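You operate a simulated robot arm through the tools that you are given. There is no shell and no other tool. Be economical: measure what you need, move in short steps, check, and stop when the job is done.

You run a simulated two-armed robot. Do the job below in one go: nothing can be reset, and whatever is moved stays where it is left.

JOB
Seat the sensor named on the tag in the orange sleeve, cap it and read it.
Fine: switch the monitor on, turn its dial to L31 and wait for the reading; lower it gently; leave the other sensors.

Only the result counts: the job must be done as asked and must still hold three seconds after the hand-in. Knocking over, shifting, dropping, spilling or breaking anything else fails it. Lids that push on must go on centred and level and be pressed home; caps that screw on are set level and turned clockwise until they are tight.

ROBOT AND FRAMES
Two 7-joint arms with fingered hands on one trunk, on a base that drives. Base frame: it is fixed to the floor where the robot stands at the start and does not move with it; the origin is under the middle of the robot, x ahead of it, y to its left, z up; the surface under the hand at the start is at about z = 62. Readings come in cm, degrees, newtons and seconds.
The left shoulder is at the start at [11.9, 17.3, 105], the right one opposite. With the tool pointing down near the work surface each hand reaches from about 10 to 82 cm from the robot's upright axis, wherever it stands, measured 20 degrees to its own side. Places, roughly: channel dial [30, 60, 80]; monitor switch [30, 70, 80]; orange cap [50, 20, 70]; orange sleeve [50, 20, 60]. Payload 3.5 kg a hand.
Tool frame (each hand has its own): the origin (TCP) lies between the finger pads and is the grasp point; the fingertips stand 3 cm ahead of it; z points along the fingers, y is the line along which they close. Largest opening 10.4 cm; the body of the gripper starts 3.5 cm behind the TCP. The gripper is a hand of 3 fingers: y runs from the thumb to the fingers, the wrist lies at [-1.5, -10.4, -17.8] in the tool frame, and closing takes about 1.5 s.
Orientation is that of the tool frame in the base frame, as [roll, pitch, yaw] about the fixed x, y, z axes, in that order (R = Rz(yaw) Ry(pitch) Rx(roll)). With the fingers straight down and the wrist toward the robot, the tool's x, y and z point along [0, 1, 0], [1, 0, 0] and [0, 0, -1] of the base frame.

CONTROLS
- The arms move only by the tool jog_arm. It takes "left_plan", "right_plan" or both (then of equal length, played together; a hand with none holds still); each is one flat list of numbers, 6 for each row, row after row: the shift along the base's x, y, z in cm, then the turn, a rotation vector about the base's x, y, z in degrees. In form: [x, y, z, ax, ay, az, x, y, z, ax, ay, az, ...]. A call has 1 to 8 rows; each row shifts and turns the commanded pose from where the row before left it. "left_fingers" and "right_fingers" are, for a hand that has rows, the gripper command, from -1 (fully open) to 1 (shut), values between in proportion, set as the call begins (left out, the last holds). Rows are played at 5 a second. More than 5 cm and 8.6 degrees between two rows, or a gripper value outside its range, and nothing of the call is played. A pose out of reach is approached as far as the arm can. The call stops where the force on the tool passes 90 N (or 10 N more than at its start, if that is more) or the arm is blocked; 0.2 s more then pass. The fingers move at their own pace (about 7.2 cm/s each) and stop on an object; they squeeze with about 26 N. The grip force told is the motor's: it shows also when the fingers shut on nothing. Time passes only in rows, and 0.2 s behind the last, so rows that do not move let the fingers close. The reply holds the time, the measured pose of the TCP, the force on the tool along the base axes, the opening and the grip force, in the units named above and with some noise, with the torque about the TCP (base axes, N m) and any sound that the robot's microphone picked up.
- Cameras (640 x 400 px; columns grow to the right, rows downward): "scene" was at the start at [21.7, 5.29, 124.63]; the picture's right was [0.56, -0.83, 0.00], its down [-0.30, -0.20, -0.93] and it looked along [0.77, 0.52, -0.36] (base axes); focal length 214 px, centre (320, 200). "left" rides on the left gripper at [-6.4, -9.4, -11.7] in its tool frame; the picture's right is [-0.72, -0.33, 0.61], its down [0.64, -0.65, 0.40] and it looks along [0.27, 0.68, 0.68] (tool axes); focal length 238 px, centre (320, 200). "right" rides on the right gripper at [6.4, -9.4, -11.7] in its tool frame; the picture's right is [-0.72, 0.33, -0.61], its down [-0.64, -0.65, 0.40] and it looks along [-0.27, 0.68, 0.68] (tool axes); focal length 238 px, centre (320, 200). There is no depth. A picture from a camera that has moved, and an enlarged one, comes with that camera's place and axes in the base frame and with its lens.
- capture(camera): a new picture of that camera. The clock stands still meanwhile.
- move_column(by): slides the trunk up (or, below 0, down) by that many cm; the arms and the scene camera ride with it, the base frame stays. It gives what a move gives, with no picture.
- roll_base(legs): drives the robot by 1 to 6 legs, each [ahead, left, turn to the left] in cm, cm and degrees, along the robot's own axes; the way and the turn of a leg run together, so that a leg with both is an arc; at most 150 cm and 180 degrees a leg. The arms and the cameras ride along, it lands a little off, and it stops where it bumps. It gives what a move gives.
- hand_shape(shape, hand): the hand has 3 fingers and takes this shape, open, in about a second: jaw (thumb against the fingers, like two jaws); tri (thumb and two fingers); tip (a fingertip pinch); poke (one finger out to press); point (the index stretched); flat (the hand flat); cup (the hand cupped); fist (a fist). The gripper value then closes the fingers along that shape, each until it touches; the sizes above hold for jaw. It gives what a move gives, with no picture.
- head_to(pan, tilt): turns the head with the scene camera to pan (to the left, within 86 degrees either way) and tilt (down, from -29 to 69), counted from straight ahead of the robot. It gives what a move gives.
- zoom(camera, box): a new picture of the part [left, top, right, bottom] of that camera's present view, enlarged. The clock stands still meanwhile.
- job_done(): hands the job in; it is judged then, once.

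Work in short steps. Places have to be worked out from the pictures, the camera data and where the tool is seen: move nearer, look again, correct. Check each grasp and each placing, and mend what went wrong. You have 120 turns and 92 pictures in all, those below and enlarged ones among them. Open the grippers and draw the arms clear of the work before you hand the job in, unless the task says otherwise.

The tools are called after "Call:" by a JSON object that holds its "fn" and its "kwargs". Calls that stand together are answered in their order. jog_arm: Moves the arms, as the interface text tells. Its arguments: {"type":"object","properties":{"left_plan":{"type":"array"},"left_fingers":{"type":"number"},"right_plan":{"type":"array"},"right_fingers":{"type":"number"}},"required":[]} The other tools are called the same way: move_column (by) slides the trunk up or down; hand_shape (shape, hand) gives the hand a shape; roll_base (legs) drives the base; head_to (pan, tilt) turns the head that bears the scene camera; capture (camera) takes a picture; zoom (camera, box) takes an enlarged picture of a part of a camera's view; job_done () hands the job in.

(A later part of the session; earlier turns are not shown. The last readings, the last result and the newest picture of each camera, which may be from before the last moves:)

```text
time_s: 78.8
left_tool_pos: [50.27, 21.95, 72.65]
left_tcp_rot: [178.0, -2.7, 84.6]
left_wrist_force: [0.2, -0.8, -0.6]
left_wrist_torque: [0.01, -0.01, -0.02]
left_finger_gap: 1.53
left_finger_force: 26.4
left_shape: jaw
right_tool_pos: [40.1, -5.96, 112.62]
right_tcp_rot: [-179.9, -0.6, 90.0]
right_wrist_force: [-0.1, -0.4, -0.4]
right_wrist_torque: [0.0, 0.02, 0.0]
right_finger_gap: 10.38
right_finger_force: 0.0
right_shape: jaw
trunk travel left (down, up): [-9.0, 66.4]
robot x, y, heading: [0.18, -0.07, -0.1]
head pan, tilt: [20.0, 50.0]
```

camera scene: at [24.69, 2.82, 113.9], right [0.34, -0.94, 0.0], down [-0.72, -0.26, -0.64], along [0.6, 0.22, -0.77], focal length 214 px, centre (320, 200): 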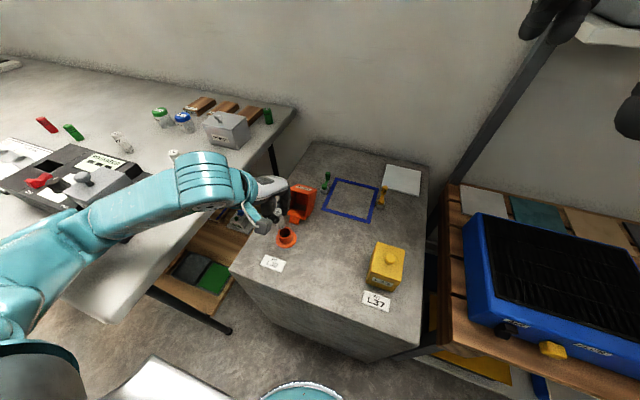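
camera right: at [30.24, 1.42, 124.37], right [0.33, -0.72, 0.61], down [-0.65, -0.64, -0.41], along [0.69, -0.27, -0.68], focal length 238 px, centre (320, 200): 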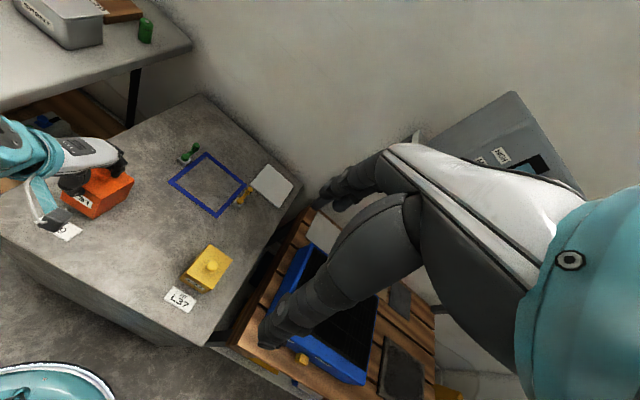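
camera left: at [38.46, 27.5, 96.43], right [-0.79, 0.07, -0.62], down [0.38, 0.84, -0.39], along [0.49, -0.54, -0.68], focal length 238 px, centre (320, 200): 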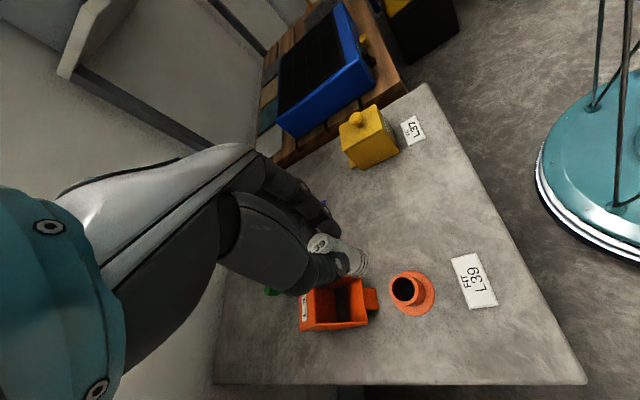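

The forearm is again pushing on something at table side (trunk leans). I'll lift the hand and drive the robot 14 cm to the right so the elbow clears the table edge.

Call:
{"fn": "jog_arm", "kwargs": {"left_plan": [-0.6, -0.4, 3, 0, 0, 0, -0.6, -0.4, 4, 0, 0, 0, 0, 0, 4, 0, 0, 0, 0, 0, 4, 0, 0, 0, 0, 0, 0, 0, 0, 0]}}

Call:
{"fn": "roll_base", "kwargs": {"legs": [[0, -14, 0]]}}

```text
time_s: 80.0
left_tool_pos: [48.03, 18.69, 86.18]
left_tcp_rot: [179.8, -0.7, 83.2]
left_wrist_force: [0.9, 0.2, -0.5]
left_wrist_torque: [0.01, -0.01, 0.0]
left_finger_gap: 1.51
left_finger_force: 25.9
left_shape: jaw
left hand out of reach, approached as far as the arm can: row 2
right_tool_pos: [39.61, -6.71, 112.47]
right_tcp_rot: [179.8, -0.7, 89.8]
right_wrist_force: [0.6, -0.4, -0.2]
right_wrist_torque: [-0.02, 0.02, 0.01]
right_finger_gap: 10.37
right_finger_force: 0.1
right_shape: jaw
trunk travel left (down, up): [-9.0, 66.4]
robot x, y, heading: [-0.04, -0.22, -0.1]
head pan, tilt: [20.0, 50.0]
```

```text
time_s: 81.3
left_tool_pos: [48.16, 6.65, 85.84]
left_tcp_rot: [179.9, -0.1, 83.9]
left_wrist_force: [-0.4, -0.5, 0.0]
left_wrist_torque: [0.01, -0.02, 0.01]
left_finger_gap: 1.55
left_finger_force: 26.0
left_shape: jaw
right_tool_pos: [39.81, -18.65, 112.47]
right_tcp_rot: [180.0, 0.0, 90.3]
right_wrist_force: [0.7, 0.8, 0.7]
right_wrist_torque: [0.02, 0.0, -0.02]
right_finger_gap: 10.39
right_finger_force: 0.1
right_shape: jaw
trunk travel left (down, up): [-9.0, 66.4]
robot x, y, heading: [-0.03, -13.67, 0.2]
head pan, tilt: [20.0, 50.0]
```

Lean is gone. I bring the sensor back over the sleeve at (49.1,21.1).

Call:
{"fn": "jog_arm", "kwargs": {"left_plan": [0.2, 3.6, -1, 0, 0, 0, 0.2, 3.6, -1, 0, 0, 0, 0.2, 3.6, -1, 0, 0, 0, 0.3, 3.6, -2, 0, 0, 0, 0, 0, -3.5, 0, 0, 0, 0, 0, -2, 0, 0, 0, 0, 0, -1.5, 0, 0, 0, 0, 0, 0, 0, 0, 0]}}

```text
time_s: 83.1
left_tool_pos: [49.03, 21.15, 73.77]
left_tcp_rot: [179.8, 0.0, 84.0]
left_wrist_force: [-1.0, 0.0, -0.2]
left_wrist_torque: [0.01, 0.02, 0.04]
left_finger_gap: 1.52
left_finger_force: 24.9
left_shape: jaw
right_tool_pos: [39.83, -18.66, 112.49]
right_tcp_rot: [180.0, 0.1, 90.3]
right_wrist_force: [0.4, -0.3, -0.8]
right_wrist_torque: [0.02, 0.02, -0.01]
right_finger_gap: 10.38
right_finger_force: 0.2
right_shape: jaw
trunk travel left (down, up): [-9.0, 66.4]
robot x, y, heading: [0.1, -13.74, 0.4]
head pan, tilt: [20.0, 50.0]
```

Call:
{"fn": "zoom", "kwargs": {"camera": "scene", "box": [200, 190, 280, 240]}}

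```text
8.00 times, centred on (240, 215) of scene
camera zoom: at [24.65, -10.9, 113.92], right [0.34, -0.94, 0.0], down [-0.72, -0.26, -0.64], along [0.6, 0.22, -0.77], focal length 1716 px, centre (960, 80)
```

zoom: 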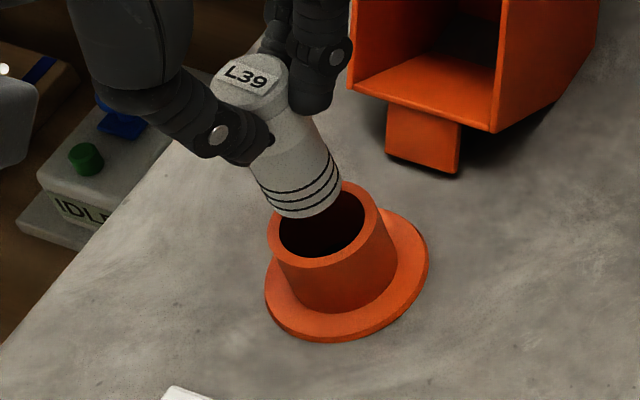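

Aligned within about 0.1 cm. Lower gently.

Call:
{"fn": "jog_arm", "kwargs": {"left_plan": [0.05, -0.05, -0.5, 0, 0, 0, 0, 0, -0.5, 0, 0, 0, 0, 0, -0.4, 0, 0, 0, 0, 0, -0.4, 0, 0, 0, 0, 0, -0.3, 0, 0, 0, 0, 0, -0.3, 0, 0, 0]}}

```text
time_s: 84.5
left_tool_pos: [49.09, 21.21, 70.88]
left_tcp_rot: [-179.3, -0.1, 84.2]
left_wrist_force: [-0.2, -0.7, 0.7]
left_wrist_torque: [-0.03, 0.01, -0.02]
left_finger_gap: 1.26
left_finger_force: 25.7
left_shape: jaw
right_tool_pos: [40.04, -18.49, 112.47]
right_tcp_rot: [-179.9, 0.1, 90.1]
right_wrist_force: [0.8, 0.1, -0.8]
right_wrist_torque: [-0.03, 0.02, -0.03]
right_finger_gap: 10.39
right_finger_force: 0.0
right_shape: jaw
trunk travel left (down, up): [-9.0, 66.4]
robot x, y, heading: [0.42, -13.63, 0.4]
head pan, tilt: [20.0, 50.0]
```

The grip gap changed (1.52→1.26), so I check before continuing.

Call:
{"fn": "zoom", "kwargs": {"camera": "scene", "box": [200, 190, 280, 240]}}

```text
8.00 times, centred on (240, 215) of scene
camera zoom: at [24.84, -10.8, 113.81], right [0.34, -0.94, 0.0], down [-0.72, -0.26, -0.64], along [0.6, 0.22, -0.77], focal length 1716 px, centre (960, 80)
```

zoom: 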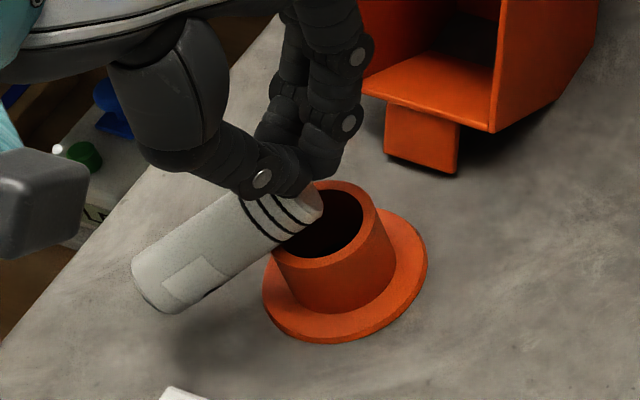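

The sensor caught the rim and swung round; it is now pinched by its lower end, top pointing toward −x/+y. I look from the hand camera to understand the hold.

Call:
{"fn": "zoom", "kwargs": {"camera": "left", "box": [240, 180, 480, 330]}}

```text
2.67 times, centred on (360, 255) of left
camera zoom: at [39.14, 15.8, 82.63], right [-0.41, -0.68, -0.61], down [-0.59, 0.71, -0.4], along [0.7, 0.2, -0.69], focal length 636 px, centre (213, 53)
```

zoom: 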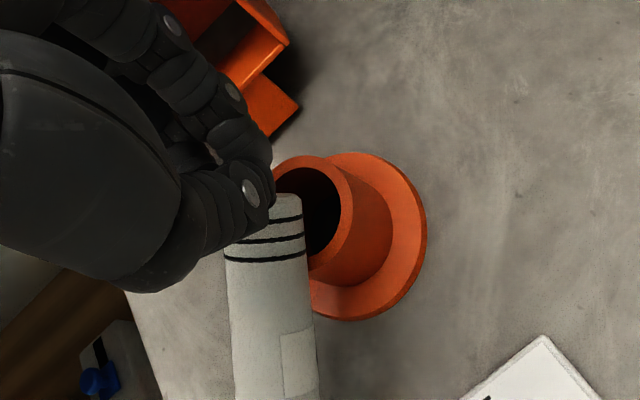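

The lower end is pinched between the fingertips. I lift slightly and check that the hold is steady (gap unchanged).

Call:
{"fn": "jog_arm", "kwargs": {"left_plan": [-0.1, 0.1, 0.4, 0, 0, 0, -0.1, 0.1, 0.5, 0, 0, 0, 0, 0, 0.6, 0, 0, 0, 0, 0, 0, 0, 0, 0]}}

```text
time_s: 85.5
left_tool_pos: [49.01, 21.42, 72.91]
left_tcp_rot: [-180.0, 0.0, 83.9]
left_wrist_force: [0.2, 0.5, -0.1]
left_wrist_torque: [-0.01, -0.02, 0.02]
left_finger_gap: 1.25
left_finger_force: 26.1
left_shape: jaw
right_tool_pos: [39.85, -18.5, 112.53]
right_tcp_rot: [-180.0, 0.0, 90.2]
right_wrist_force: [0.6, -0.5, -0.4]
right_wrist_torque: [-0.03, -0.02, -0.03]
right_finger_gap: 10.38
right_finger_force: 0.1
right_shape: jaw
trunk travel left (down, up): [-9.0, 66.4]
robot x, y, heading: [0.02, -13.64, 0.1]
head pan, tilt: [20.0, 50.0]
```

Held steadily. I raise it more, carry it to the free area around (47,8) and yaw −40° so that it will lie along y.

Call:
{"fn": "jog_arm", "kwargs": {"left_plan": [0, 0, 1.5, 0, 0, 0, 0, 0, 2, 0, 0, 0, -0.3, -2, 0.5, 0, 0, -6, -0.3, -2.3, 0, 0, 0, -7, -0.3, -2.3, 0, 0, 0, -7, -0.3, -2.3, 0, 0, 0, -7, -0.3, -2.3, 0, 0, 0, -7, -0.3, -2.3, 0, 0, 0, -6]}}

Call:
{"fn": "zoom", "kwargs": {"camera": "scene", "box": [200, 170, 328, 250]}}

```text
time_s: 87.3
left_tool_pos: [47.22, 7.66, 77.08]
left_tcp_rot: [179.9, -0.1, 43.8]
left_wrist_force: [-0.2, 0.0, -0.1]
left_wrist_torque: [0.03, -0.01, -0.01]
left_finger_gap: 1.24
left_finger_force: 25.8
left_shape: jaw
right_tool_pos: [39.99, -18.61, 112.56]
right_tcp_rot: [180.0, 0.0, 90.2]
right_wrist_force: [0.5, -0.5, 0.6]
right_wrist_torque: [-0.01, -0.04, 0.02]
right_finger_gap: 10.39
right_finger_force: 0.0
right_shape: jaw
trunk travel left (down, up): [-9.0, 66.4]
robot x, y, heading: [0.08, -13.72, 0.0]
head pan, tilt: [20.0, 50.0]
```

```text
5.00 times, centred on (264, 210) of scene
camera zoom: at [24.67, -10.91, 113.91], right [0.34, -0.94, 0.0], down [-0.72, -0.26, -0.64], along [0.6, 0.22, -0.77], focal length 1072 px, centre (600, 150)
```

zoom: 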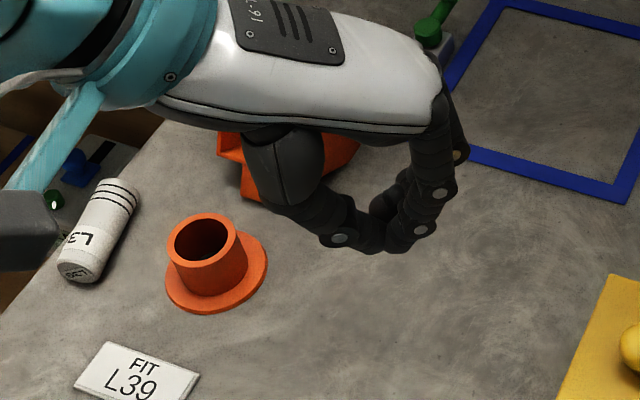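

The sensor is actually lying on the block near its left edge, axis from its banded end (51.75,29.5) to its top end (45.9,28). I'll pick it by its two ends (yaw ≈105°, safe from the table), starting with a move above it with the hand opened to 8.7 cm.

Call:
{"fn": "jog_arm", "kwargs": {"left_plan": [0.2, 2.6, 1, 0, 0, 7.6, 0.2, 2.6, 1, 0, 0, 7.6, 0.2, 2.6, 0, 0, 0, 7.6, 0.2, 2.6, 0, 0, 0, 7.6, 0.2, 2.6, 0, 0, 0, 7.6, 0.2, 2.6, 0, 0, 0, 7.6, 0.2, 2.7, 0, 0, 0, 7.6, 0.2, 2.7, 0, 0, 0, 7.6], "left_fingers": -0.67}}

```text
time_s: 89.1
left_tool_pos: [48.55, 28.79, 78.95]
left_tcp_rot: [180.0, 0.0, 104.9]
left_wrist_force: [0.0, 0.2, 0.5]
left_wrist_torque: [0.0, -0.01, 0.0]
left_finger_gap: 8.67
left_finger_force: 0.0
left_shape: jaw
right_tool_pos: [39.9, -18.53, 112.46]
right_tcp_rot: [180.0, 0.0, 90.2]
right_wrist_force: [-1.4, -0.3, 0.6]
right_wrist_torque: [-0.02, 0.02, -0.01]
right_finger_gap: 10.4
right_finger_force: 0.0
right_shape: jaw
trunk travel left (down, up): [-9.0, 66.4]
robot x, y, heading: [0.22, -13.82, 0.1]
head pan, tilt: [20.0, 50.0]
```

Correcting for the scene camera's y-bias (~+0.5), the sensor's centre is about (48.65,28.2). I descend to TCP z≈65.9.

Call:
{"fn": "jog_arm", "kwargs": {"left_plan": [0.1, -0.5, -3.5, 0, 0, 0, 0, 0, -4, 0, 0, 0, 0, 0, -3, 0, 0, 0, 0, 0, -1.5, 0, 0, 0, 0, 0, -0.7, 0, 0, 0, 0, 0, -0.3, 0, 0, 0]}}

```text
time_s: 90.5
left_tool_pos: [48.87, 28.2, 65.78]
left_tcp_rot: [179.9, 0.0, 104.7]
left_wrist_force: [-0.1, 0.0, 0.3]
left_wrist_torque: [0.04, 0.0, 0.02]
left_finger_gap: 8.69
left_finger_force: 0.0
left_shape: jaw
right_tool_pos: [39.93, -18.57, 112.62]
right_tcp_rot: [-179.9, 0.1, 90.2]
right_wrist_force: [-0.5, -0.9, -0.5]
right_wrist_torque: [0.01, -0.01, -0.01]
right_finger_gap: 10.37
right_finger_force: 0.1
right_shape: jaw
trunk travel left (down, up): [-9.0, 66.4]
robot x, y, heading: [-0.12, -14.03, 0.2]
head pan, tilt: [20.0, 50.0]
```

No contact on the way. I close partially to see whether the fingers stop on the sensor's ends.

Call:
{"fn": "jog_arm", "kwargs": {"left_plan": [0, 0, 0, 0, 0, 0, 0, 0, 0, 0, 0, 0, 0, 0, 0, 0, 0, 0], "left_fingers": 0.1}}

```text
time_s: 91.3
left_tool_pos: [48.7, 28.3, 65.79]
left_tcp_rot: [179.9, -0.1, 104.7]
left_wrist_force: [0.1, -0.4, -0.4]
left_wrist_torque: [-0.02, -0.02, -0.02]
left_finger_gap: 5.38
left_finger_force: 25.5
left_shape: jaw
right_tool_pos: [39.92, -18.5, 112.53]
right_tcp_rot: [180.0, 0.1, 90.2]
right_wrist_force: [0.0, -0.5, -0.4]
right_wrist_torque: [-0.03, -0.02, 0.04]
right_finger_gap: 10.37
right_finger_force: 0.1
right_shape: jaw
trunk travel left (down, up): [-9.0, 66.4]
robot x, y, heading: [-0.11, -13.73, -0.1]
head pan, tilt: [20.0, 50.0]
```

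Stopped at 5.4 with full force: both ends are held. I lift slowly and check.

Call:
{"fn": "jog_arm", "kwargs": {"left_plan": [0, 0, 0.4, 0, 0, 0, 0, 0, 0.8, 0, 0, 0, 0, 0, 1.5, 0, 0, 0, 0, 0, 2.5, 0, 0, 0, 0, 0, 3, 0, 0, 0, 0, 0, 0, 0, 0, 0], "left_fingers": 1.0}}

```text
time_s: 92.7
left_tool_pos: [48.76, 28.38, 74.01]
left_tcp_rot: [-179.9, -0.1, 104.7]
left_wrist_force: [-0.3, -0.1, 0.0]
left_wrist_torque: [-0.02, 0.02, 0.01]
left_finger_gap: 5.39
left_finger_force: 26.2
left_shape: jaw
right_tool_pos: [39.98, -18.61, 112.5]
right_tcp_rot: [-180.0, 0.0, 90.3]
right_wrist_force: [-0.2, -0.3, -0.5]
right_wrist_torque: [-0.02, -0.04, 0.02]
right_finger_gap: 10.37
right_finger_force: 0.0
right_shape: jaw
trunk travel left (down, up): [-9.0, 66.4]
robot x, y, heading: [0.27, -13.78, -0.2]
head pan, tilt: [20.0, 50.0]
```

Held by its ends. I carry it to the free area at about (47.5,8.5), yaw to 120°, and lower it to the same height.

Call:
{"fn": "jog_arm", "kwargs": {"left_plan": [-0.2, -4, 0, 0, 0, 3, -0.2, -4, 0, 0, 0, 3, -0.3, -4, 0, 0, 0, 3, -0.3, -4, 0, 0, 0, 3, -0.2, -3.8, 0, 0, 0, 3, 0, 0, -3, 0, 0, 0, 0, 0, -3, 0, 0, 0, 0, 0, 0, 0, 0, 0]}}

Call:
{"fn": "jog_arm", "kwargs": {"left_plan": [0, 0, -1, 0, 0, 0, 0, 0, -0.7, 0, 0, 0, 0, 0, -0.3, 0, 0, 0, 0, 0, 0, 0, 0, 0]}}

```text
time_s: 94.5
left_tool_pos: [47.52, 8.34, 68.03]
left_tcp_rot: [180.0, -0.2, 119.7]
left_wrist_force: [-0.4, -0.8, -0.6]
left_wrist_torque: [-0.03, 0.02, -0.01]
left_finger_gap: 5.37
left_finger_force: 25.9
left_shape: jaw
right_tool_pos: [39.8, -18.65, 112.49]
right_tcp_rot: [180.0, 0.0, 90.2]
right_wrist_force: [0.4, -0.2, 0.3]
right_wrist_torque: [-0.03, -0.01, -0.02]
right_finger_gap: 10.39
right_finger_force: 0.1
right_shape: jaw
trunk travel left (down, up): [-9.0, 66.4]
robot x, y, heading: [-0.38, -13.53, 0.1]
head pan, tilt: [20.0, 50.0]
```

```text
time_s: 95.5
left_tool_pos: [47.56, 8.33, 66.17]
left_tcp_rot: [179.9, -0.1, 119.7]
left_wrist_force: [-0.4, -0.8, 0.7]
left_wrist_torque: [0.01, -0.01, 0.0]
left_finger_gap: 5.4
left_finger_force: 25.7
left_shape: jaw
right_tool_pos: [39.85, -18.6, 112.49]
right_tcp_rot: [179.9, 0.0, 90.2]
right_wrist_force: [0.9, -0.1, 0.0]
right_wrist_torque: [-0.01, 0.04, -0.02]
right_finger_gap: 10.39
right_finger_force: 0.2
right_shape: jaw
trunk travel left (down, up): [-9.0, 66.4]
robot x, y, heading: [-0.07, -13.83, 0.0]
head pan, tilt: [20.0, 50.0]
```

Lower in fine steps until touch.

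Call:
{"fn": "jog_arm", "kwargs": {"left_plan": [0, 0, -0.15, 0, 0, 0, 0, 0, -0.15, 0, 0, 0, 0, 0, -0.15, 0, 0, 0, 0, 0, 0, 0, 0, 0]}}

```text
time_s: 96.5
left_tool_pos: [47.73, 8.54, 65.84]
left_tcp_rot: [180.0, 0.1, 119.6]
left_wrist_force: [-1.1, -1.1, 2.7]
left_wrist_torque: [0.0, 0.0, 0.0]
left_finger_gap: 5.36
left_finger_force: 25.5
left_shape: jaw
right_tool_pos: [39.73, -18.53, 112.39]
right_tcp_rot: [-180.0, -0.1, 90.2]
right_wrist_force: [-0.1, -0.7, -0.4]
right_wrist_torque: [-0.01, -0.02, -0.01]
right_finger_gap: 10.39
right_finger_force: 0.1
right_shape: jaw
trunk travel left (down, up): [-9.0, 66.4]
robot x, y, heading: [-0.01, -13.74, 0.1]
head pan, tilt: [20.0, 50.0]
```

Touched down. I release, rise, and yaw the hand to 30° for a side grasp nearer the sensor's top end.

Call:
{"fn": "jog_arm", "kwargs": {"left_plan": [0, 0, 0, 0, 0, 0, 0, 0, 0, 0, 0, 0, 0, 0, 1, 0, 0, 0, 0, 0, 3, 0, 0, 0, 0, 0, 4, 0, 0, 0, 0, 0, 4, 0, 0, -8, 0, 0, 0, 0, 0, -8, 0, 0, 0, 0, 0, -8], "left_fingers": -0.6}}

Call:
{"fn": "jog_arm", "kwargs": {"left_plan": [-0.2, -0.2, 0, 0, 0, -8.2, -0.3, -0.2, 0, 0, 0, -8.2, -0.3, -0.2, 0, 0, 0, -8.2, -0.3, -0.2, 0, 0, 0, -8.2, -0.3, -0.1, 0, 0, 0, -8.2, 0, 0, 0, 0, 0, -8.2, 0, 0, 0, 0, 0, -8.2, 0, 0, 0, 0, 0, -8.2], "left_fingers": 0.0}}

```text
time_s: 98.3
left_tool_pos: [48.32, 8.42, 77.49]
left_tcp_rot: [179.9, -0.1, 95.6]
left_wrist_force: [0.5, 0.7, -0.4]
left_wrist_torque: [0.01, 0.01, 0.01]
left_finger_gap: 8.3
left_finger_force: 0.0
left_shape: jaw
left hand out of reach, approached as far as the arm can: row 7
right_tool_pos: [39.94, -18.42, 112.53]
right_tcp_rot: [179.9, -0.1, 90.2]
right_wrist_force: [-1.1, 0.3, 0.4]
right_wrist_torque: [-0.01, 0.02, -0.01]
right_finger_gap: 10.38
right_finger_force: 0.0
right_shape: jaw
trunk travel left (down, up): [-9.0, 66.4]
robot x, y, heading: [-0.35, -13.38, -0.2]
head pan, tilt: [20.0, 50.0]
```

```text
time_s: 100.1
left_tool_pos: [47.01, 7.48, 77.6]
left_tcp_rot: [179.9, -0.1, 30.0]
left_wrist_force: [-0.4, 1.3, 0.6]
left_wrist_torque: [0.01, 0.0, 0.01]
left_finger_gap: 5.23
left_finger_force: 0.0
left_shape: jaw
left hand out of reach, approached as far as the arm can: row 1
right_tool_pos: [39.9, -18.62, 112.47]
right_tcp_rot: [179.9, 0.0, 90.3]
right_wrist_force: [0.1, -0.4, -0.3]
right_wrist_torque: [0.01, 0.0, 0.01]
right_finger_gap: 10.4
right_finger_force: 0.0
right_shape: jaw
trunk travel left (down, up): [-9.0, 66.4]
robot x, y, heading: [0.04, -13.82, 0.1]
head pan, tilt: [20.0, 50.0]
```

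I shift to (46.2,7.6) and descend over the sensor, watching for contact.

Call:
{"fn": "jog_arm", "kwargs": {"left_plan": [-0.8, 0.1, -3, 0, 0, 0, 0, 0, -4, 0, 0, 0, 0, 0, -2.5, 0, 0, 0, 0, 0, -1.2, 0, 0, 0, 0, 0, -0.8, 0, 0, 0, 0, 0, -0.4, 0, 0, 0], "left_fingers": -0.15}}

```text
time_s: 101.5
left_tool_pos: [46.19, 7.66, 65.65]
left_tcp_rot: [179.9, -0.1, 30.1]
left_wrist_force: [0.0, -0.3, -0.6]
left_wrist_torque: [0.0, 0.02, 0.01]
left_finger_gap: 5.96
left_finger_force: 0.1
left_shape: jaw
right_tool_pos: [39.84, -18.57, 112.48]
right_tcp_rot: [-180.0, 0.0, 90.3]
right_wrist_force: [-0.5, 0.5, 0.4]
right_wrist_torque: [-0.01, -0.01, -0.02]
right_finger_gap: 10.4
right_finger_force: 0.0
right_shape: jaw
trunk travel left (down, up): [-9.0, 66.4]
robot x, y, heading: [0.13, -13.34, 0.1]
head pan, tilt: [20.0, 50.0]
```

No contact. A bit lower in fine steps, then close.

Call:
{"fn": "jog_arm", "kwargs": {"left_plan": [0, 0, -0.15, 0, 0, 0, 0, 0, -0.15, 0, 0, 0, 0, 0, 0, 0, 0, 0]}}

Call:
{"fn": "jog_arm", "kwargs": {"left_plan": [0, 0, 0, 0, 0, 0, 0, 0, 0, 0, 0, 0, 0, 0, 0, 0, 0, 0, 0, 0, 0, 0, 0, 0], "left_fingers": 1.0}}

```text
time_s: 102.3
left_tool_pos: [46.12, 7.68, 65.26]
left_tcp_rot: [179.9, -0.1, 30.1]
left_wrist_force: [-0.7, 0.4, 0.8]
left_wrist_torque: [0.02, 0.04, 0.01]
left_finger_gap: 5.94
left_finger_force: 0.1
left_shape: jaw
right_tool_pos: [39.75, -18.55, 112.5]
right_tcp_rot: [179.9, 0.0, 90.1]
right_wrist_force: [-0.7, 0.3, -0.3]
right_wrist_torque: [-0.02, 0.0, 0.05]
right_finger_gap: 10.36
right_finger_force: 0.1
right_shape: jaw
trunk travel left (down, up): [-9.0, 66.4]
robot x, y, heading: [0.03, -13.44, 0.4]
head pan, tilt: [20.0, 50.0]
```

```text
time_s: 103.3
left_tool_pos: [46.11, 7.52, 65.19]
left_tcp_rot: [179.9, -0.1, 30.1]
left_wrist_force: [0.8, 0.0, 0.5]
left_wrist_torque: [-0.01, 0.01, -0.03]
left_finger_gap: 1.82
left_finger_force: 25.6
left_shape: jaw
right_tool_pos: [39.77, -18.61, 112.45]
right_tcp_rot: [179.9, 0.0, 90.2]
right_wrist_force: [0.3, -1.3, -0.2]
right_wrist_torque: [-0.02, 0.0, 0.04]
right_finger_gap: 10.4
right_finger_force: 0.2
right_shape: jaw
trunk travel left (down, up): [-9.0, 66.4]
robot x, y, heading: [0.14, -13.34, 0.0]
head pan, tilt: [20.0, 50.0]
```

Gap 1.82 with full force — consistent with the sensor. Lift gently and check.

Call:
{"fn": "jog_arm", "kwargs": {"left_plan": [0, 0, 0.3, 0, 0, 0, 0, 0, 0.5, 0, 0, 0, 0, 0, 1, 0, 0, 0, 0, 0, 2, 0, 0, 0, 0, 0, 3, 0, 0, 0, 0, 0, 3, 0, 0, 0, 0, 0, 0, 0, 0, 0]}}

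```text
time_s: 104.9
left_tool_pos: [46.18, 7.77, 75.2]
left_tcp_rot: [-180.0, -0.2, 30.1]
left_wrist_force: [0.1, -0.3, -0.3]
left_wrist_torque: [0.02, 0.0, -0.04]
left_finger_gap: 1.77
left_finger_force: 25.8
left_shape: jaw
right_tool_pos: [39.93, -18.57, 112.48]
right_tcp_rot: [180.0, 0.1, 90.2]
right_wrist_force: [0.3, -0.1, -1.1]
right_wrist_torque: [0.01, 0.03, -0.02]
right_finger_gap: 10.37
right_finger_force: 0.2
right_shape: jaw
trunk travel left (down, up): [-9.0, 66.4]
robot x, y, heading: [0.01, -13.87, -0.0]
head pan, tilt: [20.0, 50.0]
```

Held. I raise it, move to x≈53, and yaw to 120°.

Call:
{"fn": "jog_arm", "kwargs": {"left_plan": [0.8, 0.1, 0.8, 0, 0, 8.2, 0.8, 0.1, 0.8, 0, 0, 8.2, 0.8, 0.1, 0.8, 0, 0, 8.2, 0.8, 0.1, 0.8, 0, 0, 8.2, 0.8, 0.1, 0.8, 0, 0, 8.2, 0.8, 0.1, 0.8, 0, 0, 8.2, 0.8, 0.1, 0, 0, 0, 8.2, 0.8, 0.1, 0, 0, 0, 8.2]}}

Call:
{"fn": "jog_arm", "kwargs": {"left_plan": [0.3, 0, 0, 0, 0, 8.2, 0.3, 0, 0, 0, 0, 8.2, 0, 0, 0, 0, 0, 8, 0, 0, 0, -6.9, -4, 0, 0, 0, 0, -6.9, -4, 0, 0, 0, 0, -6.9, -4, 0, 0, 0, 0, -6.9, -4, 0]}}

```text
time_s: 106.7
left_tool_pos: [52.5, 8.37, 79.79]
left_tcp_rot: [180.0, -0.1, 96.0]
left_wrist_force: [-0.1, 0.2, 0.5]
left_wrist_torque: [0.0, 0.01, -0.01]
left_finger_gap: 1.78
left_finger_force: 25.8
left_shape: jaw
right_tool_pos: [39.87, -18.49, 112.4]
right_tcp_rot: [-180.0, 0.0, 90.3]
right_wrist_force: [-0.3, -0.6, 0.3]
right_wrist_torque: [-0.01, 0.0, -0.01]
right_finger_gap: 10.4
right_finger_force: 0.0
right_shape: jaw
trunk travel left (down, up): [-9.0, 66.4]
robot x, y, heading: [0.0, -13.74, -0.1]
head pan, tilt: [20.0, 50.0]
```

```text
time_s: 108.3
left_tool_pos: [53.2, 8.33, 79.98]
left_tcp_rot: [179.8, 32.0, 120.1]
left_wrist_force: [-0.3, 0.2, -0.3]
left_wrist_torque: [-0.04, 0.02, 0.0]
left_finger_gap: 1.8
left_finger_force: 26.1
left_shape: jaw
right_tool_pos: [39.85, -18.6, 112.48]
right_tcp_rot: [-180.0, -0.1, 90.2]
right_wrist_force: [0.2, -0.5, -0.6]
right_wrist_torque: [0.0, 0.03, -0.01]
right_finger_gap: 10.37
right_finger_force: 0.1
right_shape: jaw
trunk travel left (down, up): [-9.0, 66.4]
robot x, y, heading: [0.15, -13.79, 0.4]
head pan, tilt: [20.0, 50.0]
```

Tilt goes as planned (32°). Continue to about 80°.

Call:
{"fn": "jog_arm", "kwargs": {"left_plan": [0, 0, 0, -6.9, -4, 0, 0, 0, 0, -6.9, -4, 0, 0, 0, 0, -6.9, -4, 0, 0, 0, 0, -6.9, -4, 0, 0, 0, 0, -6.9, -4, 0, 0, 0, 0, -6.9, -4, 0]}}

```text
time_s: 109.7
left_tool_pos: [53.17, 8.46, 80.08]
left_tcp_rot: [-179.8, 79.8, 120.3]
left_wrist_force: [-0.5, -0.5, -0.7]
left_wrist_torque: [0.04, -0.04, -0.01]
left_finger_gap: 1.8
left_finger_force: 26.2
left_shape: jaw
right_tool_pos: [39.96, -18.61, 112.56]
right_tcp_rot: [-180.0, 0.0, 90.3]
right_wrist_force: [-1.3, 0.3, -0.2]
right_wrist_torque: [0.02, 0.0, 0.02]
right_finger_gap: 10.39
right_finger_force: 0.1
right_shape: jaw
trunk travel left (down, up): [-9.0, 66.4]
robot x, y, heading: [0.15, -13.53, 0.2]
head pan, tilt: [20.0, 50.0]
```

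Reached 80°, sensor nearly vertical. I finish to ~88°, shift x +2, and lower toward the block.

Call:
{"fn": "jog_arm", "kwargs": {"left_plan": [1, 0, -2, -6.9, -4, 0, 1, 0, -3, 0, 0, 0, 0, 0, -3, 0, 0, 0, 0, 0, -2.5, 0, 0, 0, 0, 0, -1, 0, 0, 0, 0, 0, 0, 0, 0, 0]}}

```text
time_s: 111.1
left_tool_pos: [55.17, 8.47, 68.62]
left_tcp_rot: [177.8, 87.7, 118.1]
left_wrist_force: [0.5, -0.5, -0.1]
left_wrist_torque: [0.0, 0.0, 0.04]
left_finger_gap: 1.76
left_finger_force: 26.1
left_shape: jaw
right_tool_pos: [39.82, -18.56, 112.46]
right_tcp_rot: [179.9, 0.0, 90.2]
right_wrist_force: [0.2, 0.1, -1.0]
right_wrist_torque: [-0.01, -0.02, -0.02]
right_finger_gap: 10.42
right_finger_force: 0.0
right_shape: jaw
trunk travel left (down, up): [-9.0, 66.4]
robot x, y, heading: [0.23, -13.91, 0.0]
head pan, tilt: [20.0, 50.0]
```

Good. Fine lowering until touch.

Call:
{"fn": "jog_arm", "kwargs": {"left_plan": [0, 0, -0.4, 0, 0, 0, 0, 0, -0.4, 0, 0, 0, 0, 0, -0.3, 0, 0, 0, 0, 0, -0.2, 0, 0, 0, 0, 0, -0.2, 0, 0, 0, 0, 0, 0, 0, 0, 0]}}

```text
time_s: 112.5
left_tool_pos: [55.3, 8.49, 66.88]
left_tcp_rot: [179.3, 87.6, 119.5]
left_wrist_force: [0.5, 0.8, -0.9]
left_wrist_torque: [-0.01, -0.02, -0.02]
left_finger_gap: 1.81
left_finger_force: 26.0
left_shape: jaw
right_tool_pos: [39.88, -18.63, 112.42]
right_tcp_rot: [-180.0, 0.0, 90.1]
right_wrist_force: [0.3, -0.5, -0.1]
right_wrist_torque: [0.01, -0.01, -0.03]
right_finger_gap: 10.38
right_finger_force: 0.1
right_shape: jaw
trunk travel left (down, up): [-9.0, 66.4]
robot x, y, heading: [0.04, -13.27, 0.2]
head pan, tilt: [20.0, 50.0]
```

Call:
{"fn": "jog_arm", "kwargs": {"left_plan": [0, 0, -0.2, 0, 0, 0, 0, 0, -0.2, 0, 0, 0, 0, 0, -0.15, 0, 0, 0, 0, 0, -0.15, 0, 0, 0, 0, 0, 0, 0, 0, 0]}}

```text
time_s: 113.7
left_tool_pos: [55.01, 8.52, 66.65]
left_tcp_rot: [164.9, 88.0, 105.1]
left_wrist_force: [0.5, 3.6, 14.7]
left_wrist_torque: [-0.25, -0.3, 0.09]
left_finger_gap: 1.8
left_finger_force: 25.7
left_shape: jaw
right_tool_pos: [39.63, -18.61, 112.66]
right_tcp_rot: [179.9, -0.1, 90.2]
right_wrist_force: [0.2, 0.1, 0.7]
right_wrist_torque: [0.01, 0.01, -0.01]
right_finger_gap: 10.38
right_finger_force: 0.1
right_shape: jaw
trunk travel left (down, up): [-9.0, 66.4]
robot x, y, heading: [-0.09, -13.72, 0.1]
head pan, tilt: [20.0, 50.0]
```

Contact at the predicted height. I ease up slightly, open, retreat 2.8 cm along the hand's axis, then rise.

Call:
{"fn": "jog_arm", "kwargs": {"left_plan": [0, 0, 0.25, 0, 0, 0, 0, 0, 0, 0, 0, 0]}}

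Call:
{"fn": "jog_arm", "kwargs": {"left_plan": [0, 0, 0, 0, 0, 0, 0, 0, 0, 0, 0, 0, 0, 0, 0, 0, 0, 0, -0.3, 0.5, 0, 0, 0, 0, -0.5, 0.9, 0, 0, 0, 0, -0.6, 1.0, 0, 0, 0, 0, 0, 0, 0, 0, 0, 0], "left_fingers": 0.0}}

```text
time_s: 114.3
left_tool_pos: [54.95, 8.33, 66.75]
left_tcp_rot: [177.9, 87.9, 118.0]
left_wrist_force: [4.6, 3.5, 18.4]
left_wrist_torque: [-0.26, -0.41, 0.12]
left_finger_gap: 1.81
left_finger_force: 25.8
left_shape: jaw
right_tool_pos: [39.82, -18.58, 112.62]
right_tcp_rot: [179.9, 0.0, 90.2]
right_wrist_force: [0.0, 0.7, 0.3]
right_wrist_torque: [0.0, 0.01, 0.02]
right_finger_gap: 10.38
right_finger_force: 0.1
right_shape: jaw
trunk travel left (down, up): [-9.0, 66.4]
robot x, y, heading: [-0.18, -13.68, -0.2]
head pan, tilt: [20.0, 50.0]
```

```text
time_s: 115.9
left_tool_pos: [53.7, 10.87, 66.53]
left_tcp_rot: [-176.3, 87.5, 123.8]
left_wrist_force: [-0.5, -1.1, 0.1]
left_wrist_torque: [-0.01, 0.01, 0.01]
left_finger_gap: 5.17
left_finger_force: 0.0
left_shape: jaw
right_tool_pos: [39.9, -18.45, 112.49]
right_tcp_rot: [179.9, 0.1, 90.2]
right_wrist_force: [0.3, -0.6, -0.2]
right_wrist_torque: [0.02, -0.01, -0.01]
right_finger_gap: 10.38
right_finger_force: 0.2
right_shape: jaw
trunk travel left (down, up): [-9.0, 66.4]
robot x, y, heading: [-0.23, -13.79, 0.0]
head pan, tilt: [20.0, 50.0]
```

Released. Rise straight up, then bring the hand back to vertical.

Call:
{"fn": "jog_arm", "kwargs": {"left_plan": [0, 0, 2, 0, 0, 0, 0, 0, 4, 0, 0, 0, 0, 0, 4, 0, 0, 0, 0, 0, 3, 6.9, 4, 0, 0, 0, 1, 6.9, 4, 0, 0, 0, 0, 6.9, 4, 0, 0, 0, 0, 6.9, 4, 0, 0, 0, 0, 6.9, 4, 0]}}

Call:
{"fn": "jog_arm", "kwargs": {"left_plan": [0.4, -0.7, 0, 6.9, 4, 0, 0.4, -0.7, 0, 6.9, 4, 0, 0.4, -0.7, 0, 6.9, 4, 0, 0.4, -0.7, 0, 6.9, 4, 0, 0.4, -0.7, 0, 6.9, 4, 0, 0.4, -0.7, 0, 6.9, 4, 0, 0, 0, 0, 0, 0, -6, 0, 0, 0, 0, 0, -8]}}

```text
time_s: 117.7
left_tool_pos: [53.82, 10.83, 80.54]
left_tcp_rot: [-179.8, 47.7, 120.3]
left_wrist_force: [-0.1, 0.1, -0.2]
left_wrist_torque: [0.02, -0.02, -0.01]
left_finger_gap: 5.18
left_finger_force: 0.1
left_shape: jaw
right_tool_pos: [39.82, -18.46, 112.46]
right_tcp_rot: [180.0, 0.0, 90.3]
right_wrist_force: [0.3, 0.4, -0.7]
right_wrist_torque: [0.02, -0.04, 0.01]
right_finger_gap: 10.4
right_finger_force: 0.1
right_shape: jaw
trunk travel left (down, up): [-9.0, 66.4]
robot x, y, heading: [0.49, -13.82, 0.0]
head pan, tilt: [20.0, 50.0]
```

```text
time_s: 119.5
left_tool_pos: [56.27, 6.73, 80.44]
left_tcp_rot: [180.0, -0.1, 106.0]
left_wrist_force: [-0.3, -0.1, 0.2]
left_wrist_torque: [0.01, -0.01, 0.01]
left_finger_gap: 5.17
left_finger_force: 0.1
left_shape: jaw
right_tool_pos: [39.87, -18.47, 112.46]
right_tcp_rot: [180.0, 0.1, 90.2]
right_wrist_force: [-0.1, -0.5, 0.2]
right_wrist_torque: [0.0, 0.0, -0.03]
right_finger_gap: 10.4
right_finger_force: 0.1
right_shape: jaw
trunk travel left (down, up): [-9.0, 66.4]
robot x, y, heading: [-0.07, -13.89, 0.3]
head pan, tilt: [20.0, 50.0]
```

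Hand is vertical above the standing sensor at about (56.1,6.5). I descend with forces watched and close.

Call:
{"fn": "jog_arm", "kwargs": {"left_plan": [-0.15, -0.2, -4, 0, 0, 0, 0, 0, -4, 0, 0, 0, 0, 0, -2, 0, 0, 0, 0, 0, -1, 0, 0, 0, 0, 0, -0.7, 0, 0, 0, 0, 0, 0, 0, 0, 0]}}

Call:
{"fn": "jog_arm", "kwargs": {"left_plan": [0, 0, 0, 0, 0, 0, 0, 0, 0, 0, 0, 0, 0, 0, 0, 0, 0, 0, 0, 0, 0, 0, 0, 0], "left_fingers": 1.0}}

```text
time_s: 120.9
left_tool_pos: [55.97, 6.38, 68.7]
left_tcp_rot: [179.9, 0.0, 106.2]
left_wrist_force: [0.1, 0.0, 0.4]
left_wrist_torque: [0.01, 0.02, 0.0]
left_finger_gap: 5.17
left_finger_force: 0.0
left_shape: jaw
right_tool_pos: [39.89, -18.61, 112.47]
right_tcp_rot: [-179.9, -0.1, 90.2]
right_wrist_force: [0.3, -0.8, 0.1]
right_wrist_torque: [0.01, -0.01, 0.01]
right_finger_gap: 10.38
right_finger_force: 0.1
right_shape: jaw
trunk travel left (down, up): [-9.0, 66.4]
robot x, y, heading: [0.0, -13.83, 0.1]
head pan, tilt: [20.0, 50.0]
```

```text
time_s: 121.9
left_tool_pos: [55.98, 6.44, 68.77]
left_tcp_rot: [180.0, -0.1, 106.1]
left_wrist_force: [0.0, -0.5, -0.1]
left_wrist_torque: [0.02, -0.02, 0.0]
left_finger_gap: 1.59
left_finger_force: 26.3
left_shape: jaw
right_tool_pos: [39.9, -18.52, 112.48]
right_tcp_rot: [180.0, 0.0, 90.2]
right_wrist_force: [-0.3, 0.0, -0.3]
right_wrist_torque: [0.01, 0.0, -0.04]
right_finger_gap: 10.38
right_finger_force: 0.1
right_shape: jaw
trunk travel left (down, up): [-9.0, 66.4]
robot x, y, heading: [0.11, -14.12, -0.1]
head pan, tilt: [20.0, 50.0]
```

Gap 1.59: the sensor stands upright and is held at its top. I lift and carry it to just above the sleeve (49.0,21.1).

Call:
{"fn": "jog_arm", "kwargs": {"left_plan": [0, 0, 0.6, 0, 0, 0, 0, 0, 3, 0, 0, 0, -1, 2.5, 3.5, 0, 0, -5, -1.5, 3.1, 2, 0, 0, -5, -1.5, 3.1, 0, 0, 0, -6, -1.5, 3.1, 0, 0, 0, -6, -1.5, 2.9, 0, 0, 0, 0, 0, 0, -2, 0, 0, 0]}}

Call:
{"fn": "jog_arm", "kwargs": {"left_plan": [0, 0, -2, 0, 0, 0, 0, 0, -0.8, 0, 0, 0, 0, 0, 0, 0, 0, 0]}}

Call:
{"fn": "zoom", "kwargs": {"camera": "scene", "box": [208, 190, 272, 230]}}

```text
time_s: 123.7
left_tool_pos: [49.04, 21.2, 75.96]
left_tcp_rot: [-180.0, -0.1, 84.0]
left_wrist_force: [0.2, 0.3, 0.5]
left_wrist_torque: [-0.01, 0.02, 0.0]
left_finger_gap: 1.55
left_finger_force: 25.5
left_shape: jaw
right_tool_pos: [39.99, -18.59, 112.48]
right_tcp_rot: [-179.9, 0.1, 90.3]
right_wrist_force: [-0.1, 0.3, 0.0]
right_wrist_torque: [-0.02, 0.0, 0.02]
right_finger_gap: 10.37
right_finger_force: 0.1
right_shape: jaw
trunk travel left (down, up): [-9.0, 66.4]
robot x, y, heading: [0.49, -13.75, 0.1]
head pan, tilt: [20.0, 50.0]
```

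```text
time_s: 124.5
left_tool_pos: [48.99, 21.23, 73.11]
left_tcp_rot: [179.9, -0.1, 84.1]
left_wrist_force: [0.8, -0.2, 0.5]
left_wrist_torque: [-0.02, -0.01, -0.01]
left_finger_gap: 1.6
left_finger_force: 25.6
left_shape: jaw
right_tool_pos: [39.73, -18.64, 112.51]
right_tcp_rot: [-180.0, 0.1, 90.3]
right_wrist_force: [0.2, -0.5, -0.9]
right_wrist_torque: [-0.02, 0.01, -0.01]
right_finger_gap: 10.37
right_finger_force: 0.0
right_shape: jaw
trunk travel left (down, up): [-9.0, 66.4]
robot x, y, heading: [0.08, -13.59, 0.2]
head pan, tilt: [20.0, 50.0]
```

```text
10.00 times, centred on (240, 210) of scene
camera zoom: at [24.65, -10.9, 113.92], right [0.34, -0.94, 0.0], down [-0.72, -0.26, -0.64], along [0.6, 0.22, -0.77], focal length 2145 px, centre (1120, 100)
```

zoom: 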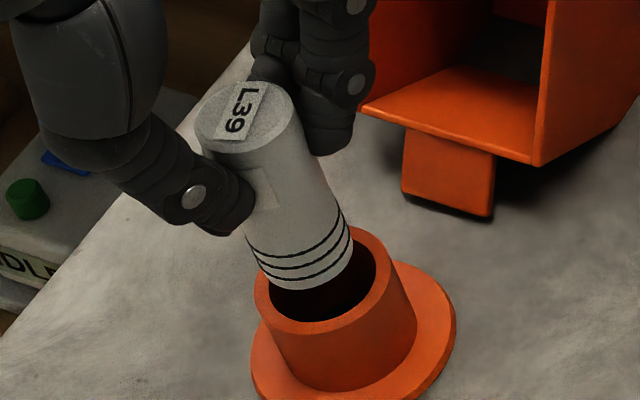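

Projected, the sensor's bottom is within ~0.15 cm of the bore centre; I shift (−0.1,−0.1) and lower to just at the rim, then in fine steps.

Call:
{"fn": "jog_arm", "kwargs": {"left_plan": [-0.1, -0.1, -0.3, 0, 0, 0, 0, 0, -0.3, 0, 0, 0, 0, 0, -0.3, 0, 0, 0, 0, 0, -0.15, 0, 0, 0, 0, 0, -0.15, 0, 0, 0, 0, 0, 0, 0, 0, 0]}}

```text
time_s: 125.9
left_tool_pos: [48.89, 21.16, 71.93]
left_tcp_rot: [180.0, -0.1, 84.0]
left_wrist_force: [-0.5, 0.0, 0.2]
left_wrist_torque: [0.0, -0.02, 0.0]
left_finger_gap: 1.59
left_finger_force: 26.2
left_shape: jaw
right_tool_pos: [39.85, -18.56, 112.42]
right_tcp_rot: [-180.0, 0.0, 90.2]
right_wrist_force: [-0.5, -0.4, -1.1]
right_wrist_torque: [-0.03, -0.01, -0.03]
right_finger_gap: 10.4
right_finger_force: 0.1
right_shape: jaw
trunk travel left (down, up): [-9.0, 66.4]
robot x, y, heading: [0.02, -13.47, 0.4]
head pan, tilt: [20.0, 50.0]
```

No contact. Continue finely.

Call:
{"fn": "jog_arm", "kwargs": {"left_plan": [0, 0, -0.15, 0, 0, 0, 0, 0, -0.15, 0, 0, 0, 0, 0, -0.15, 0, 0, 0, 0, 0, -0.1, 0, 0, 0, 0, 0, 0, 0, 0, 0]}}

```text
time_s: 127.1
left_tool_pos: [49.04, 21.14, 71.56]
left_tcp_rot: [179.5, -0.2, 84.2]
left_wrist_force: [5.1, 5.6, 22.9]
left_wrist_torque: [0.07, -0.14, 0.09]
left_finger_gap: 1.7
left_finger_force: 25.7
left_shape: jaw
right_tool_pos: [39.82, -18.63, 112.56]
right_tcp_rot: [-180.0, -0.1, 90.2]
right_wrist_force: [-0.5, 0.4, -0.1]
right_wrist_torque: [0.03, -0.03, 0.0]
right_finger_gap: 10.37
right_finger_force: 0.1
right_shape: jaw
trunk travel left (down, up): [-9.0, 66.4]
robot x, y, heading: [0.11, -13.7, 0.3]
head pan, tilt: [20.0, 50.0]
```

Contact with 23 N; the torque shows the rim touching the sensor on its −x/−y side, so I raise slightly and shift (+0.17,+0.25), then try again.

Call:
{"fn": "jog_arm", "kwargs": {"left_plan": [0, 0, 0.5, 0, 0, 0, 0.17, 0.25, 0.1, 0.4, 0, 0, 0, 0, -0.3, 0, 0, 0, 0, 0, -0.15, 0, 0, 0, 0, 0, -0.1, 0, 0, 0, 0, 0, 0, 0, 0, 0]}}

```text
time_s: 128.5
left_tool_pos: [49.08, 21.18, 71.57]
left_tcp_rot: [179.9, -0.6, 84.2]
left_wrist_force: [0.7, 3.3, 16.4]
left_wrist_torque: [0.07, 0.03, 0.07]
left_finger_gap: 1.67
left_finger_force: 26.0
left_shape: jaw
right_tool_pos: [39.75, -18.6, 112.56]
right_tcp_rot: [-180.0, 0.1, 90.2]
right_wrist_force: [0.9, 0.8, 0.2]
right_wrist_torque: [0.0, -0.02, -0.02]
right_finger_gap: 10.41
right_finger_force: 0.1
right_shape: jaw
trunk travel left (down, up): [-9.0, 66.4]
robot x, y, heading: [0.3, -13.7, -0.1]
head pan, tilt: [20.0, 50.0]
```

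Still touching on the −y side mostly. Raise, shift (+0.1,+0.25) and retry.

Call:
{"fn": "jog_arm", "kwargs": {"left_plan": [0, 0, 0.5, 0, 0, 0, 0.1, 0.25, 0.1, 0, 0, 0, 0, 0, -0.3, 0, 0, 0, 0, 0, -0.2, 0, 0, 0, 0, 0, -0.1, 0, 0, 0, 0, 0, 0, 0, 0, 0]}}

```text
time_s: 129.9
left_tool_pos: [49.22, 21.6, 71.29]
left_tcp_rot: [-180.0, -0.6, 84.1]
left_wrist_force: [-0.4, -0.6, 0.4]
left_wrist_torque: [0.0, 0.0, 0.04]
left_finger_gap: 1.66
left_finger_force: 25.4
left_shape: jaw
right_tool_pos: [39.86, -18.46, 112.5]
right_tcp_rot: [-180.0, 0.0, 90.2]
right_wrist_force: [0.1, 0.0, 0.1]
right_wrist_torque: [0.0, 0.0, 0.0]
right_finger_gap: 10.37
right_finger_force: 0.0
right_shape: jaw
trunk travel left (down, up): [-9.0, 66.4]
robot x, y, heading: [0.14, -14.01, 0.3]
head pan, tilt: [20.0, 50.0]
```

It is in: 71.3 without force. I lower it gently further.

Call:
{"fn": "jog_arm", "kwargs": {"left_plan": [0, 0, -0.25, 0, 0.3, 0, 0, 0, -0.25, 0, 0, 0, 0, 0, -0.25, 0, 0, 0, 0, 0, -0.25, 0, 0, 0, 0, 0, -0.25, 0, 0, 0, 0, 0, 0, 0, 0, 0]}}

```text
time_s: 131.3
left_tool_pos: [49.14, 21.39, 70.11]
left_tcp_rot: [-179.7, -0.5, 84.2]
left_wrist_force: [-0.1, 0.5, 0.0]
left_wrist_torque: [-0.01, 0.0, -0.01]
left_finger_gap: 1.65
left_finger_force: 25.4
left_shape: jaw
right_tool_pos: [39.78, -18.59, 112.5]
right_tcp_rot: [-179.9, 0.0, 90.3]
right_wrist_force: [0.6, -1.0, 0.5]
right_wrist_torque: [0.02, 0.0, -0.01]
right_finger_gap: 10.36
right_finger_force: 0.1
right_shape: jaw
trunk travel left (down, up): [-9.0, 66.4]
robot x, y, heading: [0.34, -13.84, 0.1]
head pan, tilt: [20.0, 50.0]
```

Call:
{"fn": "jog_arm", "kwargs": {"left_plan": [0, 0, -0.25, 0, 0, 0, 0, 0, -0.25, 0, 0, 0, 0, 0, -0.25, 0, 0, 0, 0, 0, -0.2, 0, 0, 0, 0, 0, 0, 0, 0, 0]}}

```text
time_s: 132.5
left_tool_pos: [49.07, 21.52, 69.22]
left_tcp_rot: [-179.7, -0.4, 84.1]
left_wrist_force: [-0.5, -0.3, 0.7]
left_wrist_torque: [0.03, -0.01, -0.01]
left_finger_gap: 1.68
left_finger_force: 26.1
left_shape: jaw
right_tool_pos: [39.85, -18.49, 112.52]
right_tcp_rot: [180.0, 0.1, 90.2]
right_wrist_force: [0.3, 0.1, 0.1]
right_wrist_torque: [-0.01, -0.02, 0.03]
right_finger_gap: 10.38
right_finger_force: 0.0
right_shape: jaw
trunk travel left (down, up): [-9.0, 66.4]
robot x, y, heading: [0.04, -13.74, -0.1]
head pan, tilt: [20.0, 50.0]
```

Call:
{"fn": "jog_arm", "kwargs": {"left_plan": [0, 0, -0.2, 0, 0, 0, 0, 0, -0.2, 0, 0, 0, 0, 0, -0.15, 0, 0, 0, 0, 0, -0.15, 0, 0, 0, 0, 0, 0, 0, 0, 0]}}

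```text
time_s: 133.7
left_tool_pos: [49.17, 21.57, 68.67]
left_tcp_rot: [-179.8, -0.4, 84.1]
left_wrist_force: [-2.8, -1.9, 6.7]
left_wrist_torque: [-0.02, 0.05, -0.01]
left_finger_gap: 1.66
left_finger_force: 25.5
left_shape: jaw
right_tool_pos: [39.82, -18.72, 112.47]
right_tcp_rot: [-180.0, 0.1, 90.2]
right_wrist_force: [0.5, 0.7, -0.4]
right_wrist_torque: [-0.02, 0.01, 0.01]
right_finger_gap: 10.36
right_finger_force: 0.1
right_shape: jaw
trunk travel left (down, up): [-9.0, 66.4]
robot x, y, heading: [0.11, -13.6, 0.4]
head pan, tilt: [20.0, 50.0]
```

The sensor is seated (7 N at the expected depth). I release, rise, and open wide, moving above the lid, which by my reconstruction rests at ≈120° open with its top edge near (65,·,67).

Call:
{"fn": "jog_arm", "kwargs": {"left_plan": [0, 0, 0.1, 0, 0, 0, 0, 0, 0, 0, 0, 0, 0, 0, 0, 0, 0, 0, 0, 0, 0.6, 0, 0, 0, 0, 0, 3, 0, 0, 0, 0, 0, 4.5, 0, 0, 0, 0, 0, 4, 0, 0, 3, 0, 0, 0, 0, 0, 3], "left_fingers": 0.0}}

Call:
{"fn": "jog_arm", "kwargs": {"left_plan": [4, -0.1, 0, 0, 0, 0, 4, -0.1, 0, 0, 0, 0, 3, -0.1, -2, 0, 0, 0, 0, 0, -3.5, 0, 0, 0, 0, 0, 0, 0, 0, 0], "left_fingers": -1.0}}

```text
time_s: 135.5
left_tool_pos: [49.34, 21.47, 80.76]
left_tcp_rot: [-179.8, -0.5, 90.1]
left_wrist_force: [-0.2, -1.0, 0.0]
left_wrist_torque: [0.01, -0.01, 0.01]
left_finger_gap: 5.16
left_finger_force: 0.0
left_shape: jaw
right_tool_pos: [39.84, -18.6, 112.47]
right_tcp_rot: [-180.0, 0.0, 90.2]
right_wrist_force: [0.0, -0.2, 0.0]
right_wrist_torque: [-0.01, 0.0, -0.04]
right_finger_gap: 10.39
right_finger_force: 0.1
right_shape: jaw
trunk travel left (down, up): [-9.0, 66.4]
robot x, y, heading: [-0.03, -13.7, 0.3]
head pan, tilt: [20.0, 50.0]
```

```text
time_s: 136.7
left_tool_pos: [60.55, 21.23, 75.22]
left_tcp_rot: [-179.8, -0.4, 90.1]
left_wrist_force: [0.7, 0.4, 0.2]
left_wrist_torque: [0.0, 0.01, -0.03]
left_finger_gap: 10.37
left_finger_force: 0.0
left_shape: jaw
right_tool_pos: [39.94, -18.52, 112.5]
right_tcp_rot: [179.9, 0.0, 90.3]
right_wrist_force: [0.4, 0.4, -0.4]
right_wrist_torque: [0.02, 0.0, 0.01]
right_finger_gap: 10.37
right_finger_force: 0.1
right_shape: jaw
trunk travel left (down, up): [-9.0, 66.4]
robot x, y, heading: [0.17, -13.72, 0.1]
head pan, tilt: [20.0, 50.0]
```

I lower so the fingers pass behind the lid's far edge, watching for contact.

Call:
{"fn": "jog_arm", "kwargs": {"left_plan": [0.6, 0, -2.5, 0, 0, 0, 0, 0, -2, 0, 0, 0, 0, 0, -1.2, 0, 0, 0, 0, 0, -0.6, 0, 0, 0, 0, 0, -0.4, 0, 0, 0, 0, 0, 0, 0, 0, 0]}}

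```text
time_s: 138.1
left_tool_pos: [60.94, 21.21, 68.6]
left_tcp_rot: [-179.6, -0.5, 90.2]
left_wrist_force: [0.2, 0.8, 0.4]
left_wrist_torque: [-0.01, 0.0, -0.02]
left_finger_gap: 10.4
left_finger_force: 0.1
left_shape: jaw
right_tool_pos: [39.86, -18.47, 112.63]
right_tcp_rot: [179.9, 0.0, 90.2]
right_wrist_force: [0.6, 0.6, 0.1]
right_wrist_torque: [0.0, 0.04, -0.03]
right_finger_gap: 10.38
right_finger_force: 0.0
right_shape: jaw
trunk travel left (down, up): [-9.0, 66.4]
robot x, y, heading: [0.27, -13.64, 0.0]
head pan, tilt: [20.0, 50.0]
```

Clear. I draw toward −x to make contact behind the lid.

Call:
{"fn": "jog_arm", "kwargs": {"left_plan": [-0.4, 0, 0, 0, 0, 0, -0.4, 0, 0, 0, 0, 0, -0.4, 0, 0.1, 0, 0, 0, -0.4, 0, 0.3, 0, 0, 0]}}

```text
time_s: 139.1
left_tool_pos: [59.26, 21.19, 68.98]
left_tcp_rot: [-179.9, -0.4, 90.2]
left_wrist_force: [5.6, 0.7, 3.3]
left_wrist_torque: [-0.03, -0.29, 0.05]
left_finger_gap: 10.4
left_finger_force: 0.1
left_shape: jaw
right_tool_pos: [39.89, -18.53, 112.54]
right_tcp_rot: [179.9, 0.1, 90.2]
right_wrist_force: [1.5, -0.3, 0.4]
right_wrist_torque: [-0.02, -0.02, -0.02]
right_finger_gap: 10.4
right_finger_force: 0.1
right_shape: jaw
trunk travel left (down, up): [-9.0, 66.4]
robot x, y, heading: [0.03, -13.85, 0.2]
head pan, tilt: [20.0, 50.0]
```

Light contact behind the lid. I follow the arc up and toward −x slowly.

Call:
{"fn": "jog_arm", "kwargs": {"left_plan": [-0.4, 0, 0.4, 0, 0, 0, -0.5, 0, 0.5, 0, 0, 0, -0.6, 0, 0.5, 0, 0, 0, -0.7, 0, 0.5, 0, 0, 0, -0.8, 0, 0.4, 0, 0, 0, 0, 0, 0, 0, 0, 0]}}

```text
time_s: 140.5
left_tool_pos: [56.44, 21.19, 71.52]
left_tcp_rot: [179.8, -0.3, 90.0]
left_wrist_force: [18.1, -0.3, 16.9]
left_wrist_torque: [-0.08, -1.22, 0.08]
left_finger_gap: 10.39
left_finger_force: 0.0
left_shape: jaw
right_tool_pos: [39.89, -18.64, 112.53]
right_tcp_rot: [180.0, 0.0, 90.2]
right_wrist_force: [-0.8, -0.1, 0.2]
right_wrist_torque: [0.03, 0.0, 0.03]
right_finger_gap: 10.39
right_finger_force: 0.0
right_shape: jaw
trunk travel left (down, up): [-9.0, 66.4]
robot x, y, heading: [-0.06, -13.72, 0.2]
head pan, tilt: [20.0, 50.0]
```

The fingers are pressing radially toward the hinge; I correct upward and continue on a larger arc.

Call:
{"fn": "jog_arm", "kwargs": {"left_plan": [0.2, 0, 0.8, 0, 0, 0, -0.4, 0, 0.7, 0, 0, 0, -0.6, 0, 0.6, 0, 0, 0, -0.7, 0, 0.5, 0, 0, 0, -0.8, 0, 0.4, 0, 0, 0, 0, 0, 0, 0, 0, 0]}}

```text
time_s: 141.9
left_tool_pos: [53.78, 21.35, 74.19]
left_tcp_rot: [-179.6, -0.4, 90.0]
left_wrist_force: [3.6, -0.7, 8.5]
left_wrist_torque: [-0.09, -0.5, -0.07]
left_finger_gap: 10.38
left_finger_force: 0.1
left_shape: jaw
right_tool_pos: [39.78, -18.5, 112.53]
right_tcp_rot: [-180.0, 0.0, 90.2]
right_wrist_force: [-0.5, 0.2, 0.2]
right_wrist_torque: [0.0, 0.04, -0.01]
right_finger_gap: 10.35
right_finger_force: 0.0
right_shape: jaw
trunk travel left (down, up): [-9.0, 66.4]
robot x, y, heading: [-0.14, -13.73, 0.1]
head pan, tilt: [20.0, 50.0]
```

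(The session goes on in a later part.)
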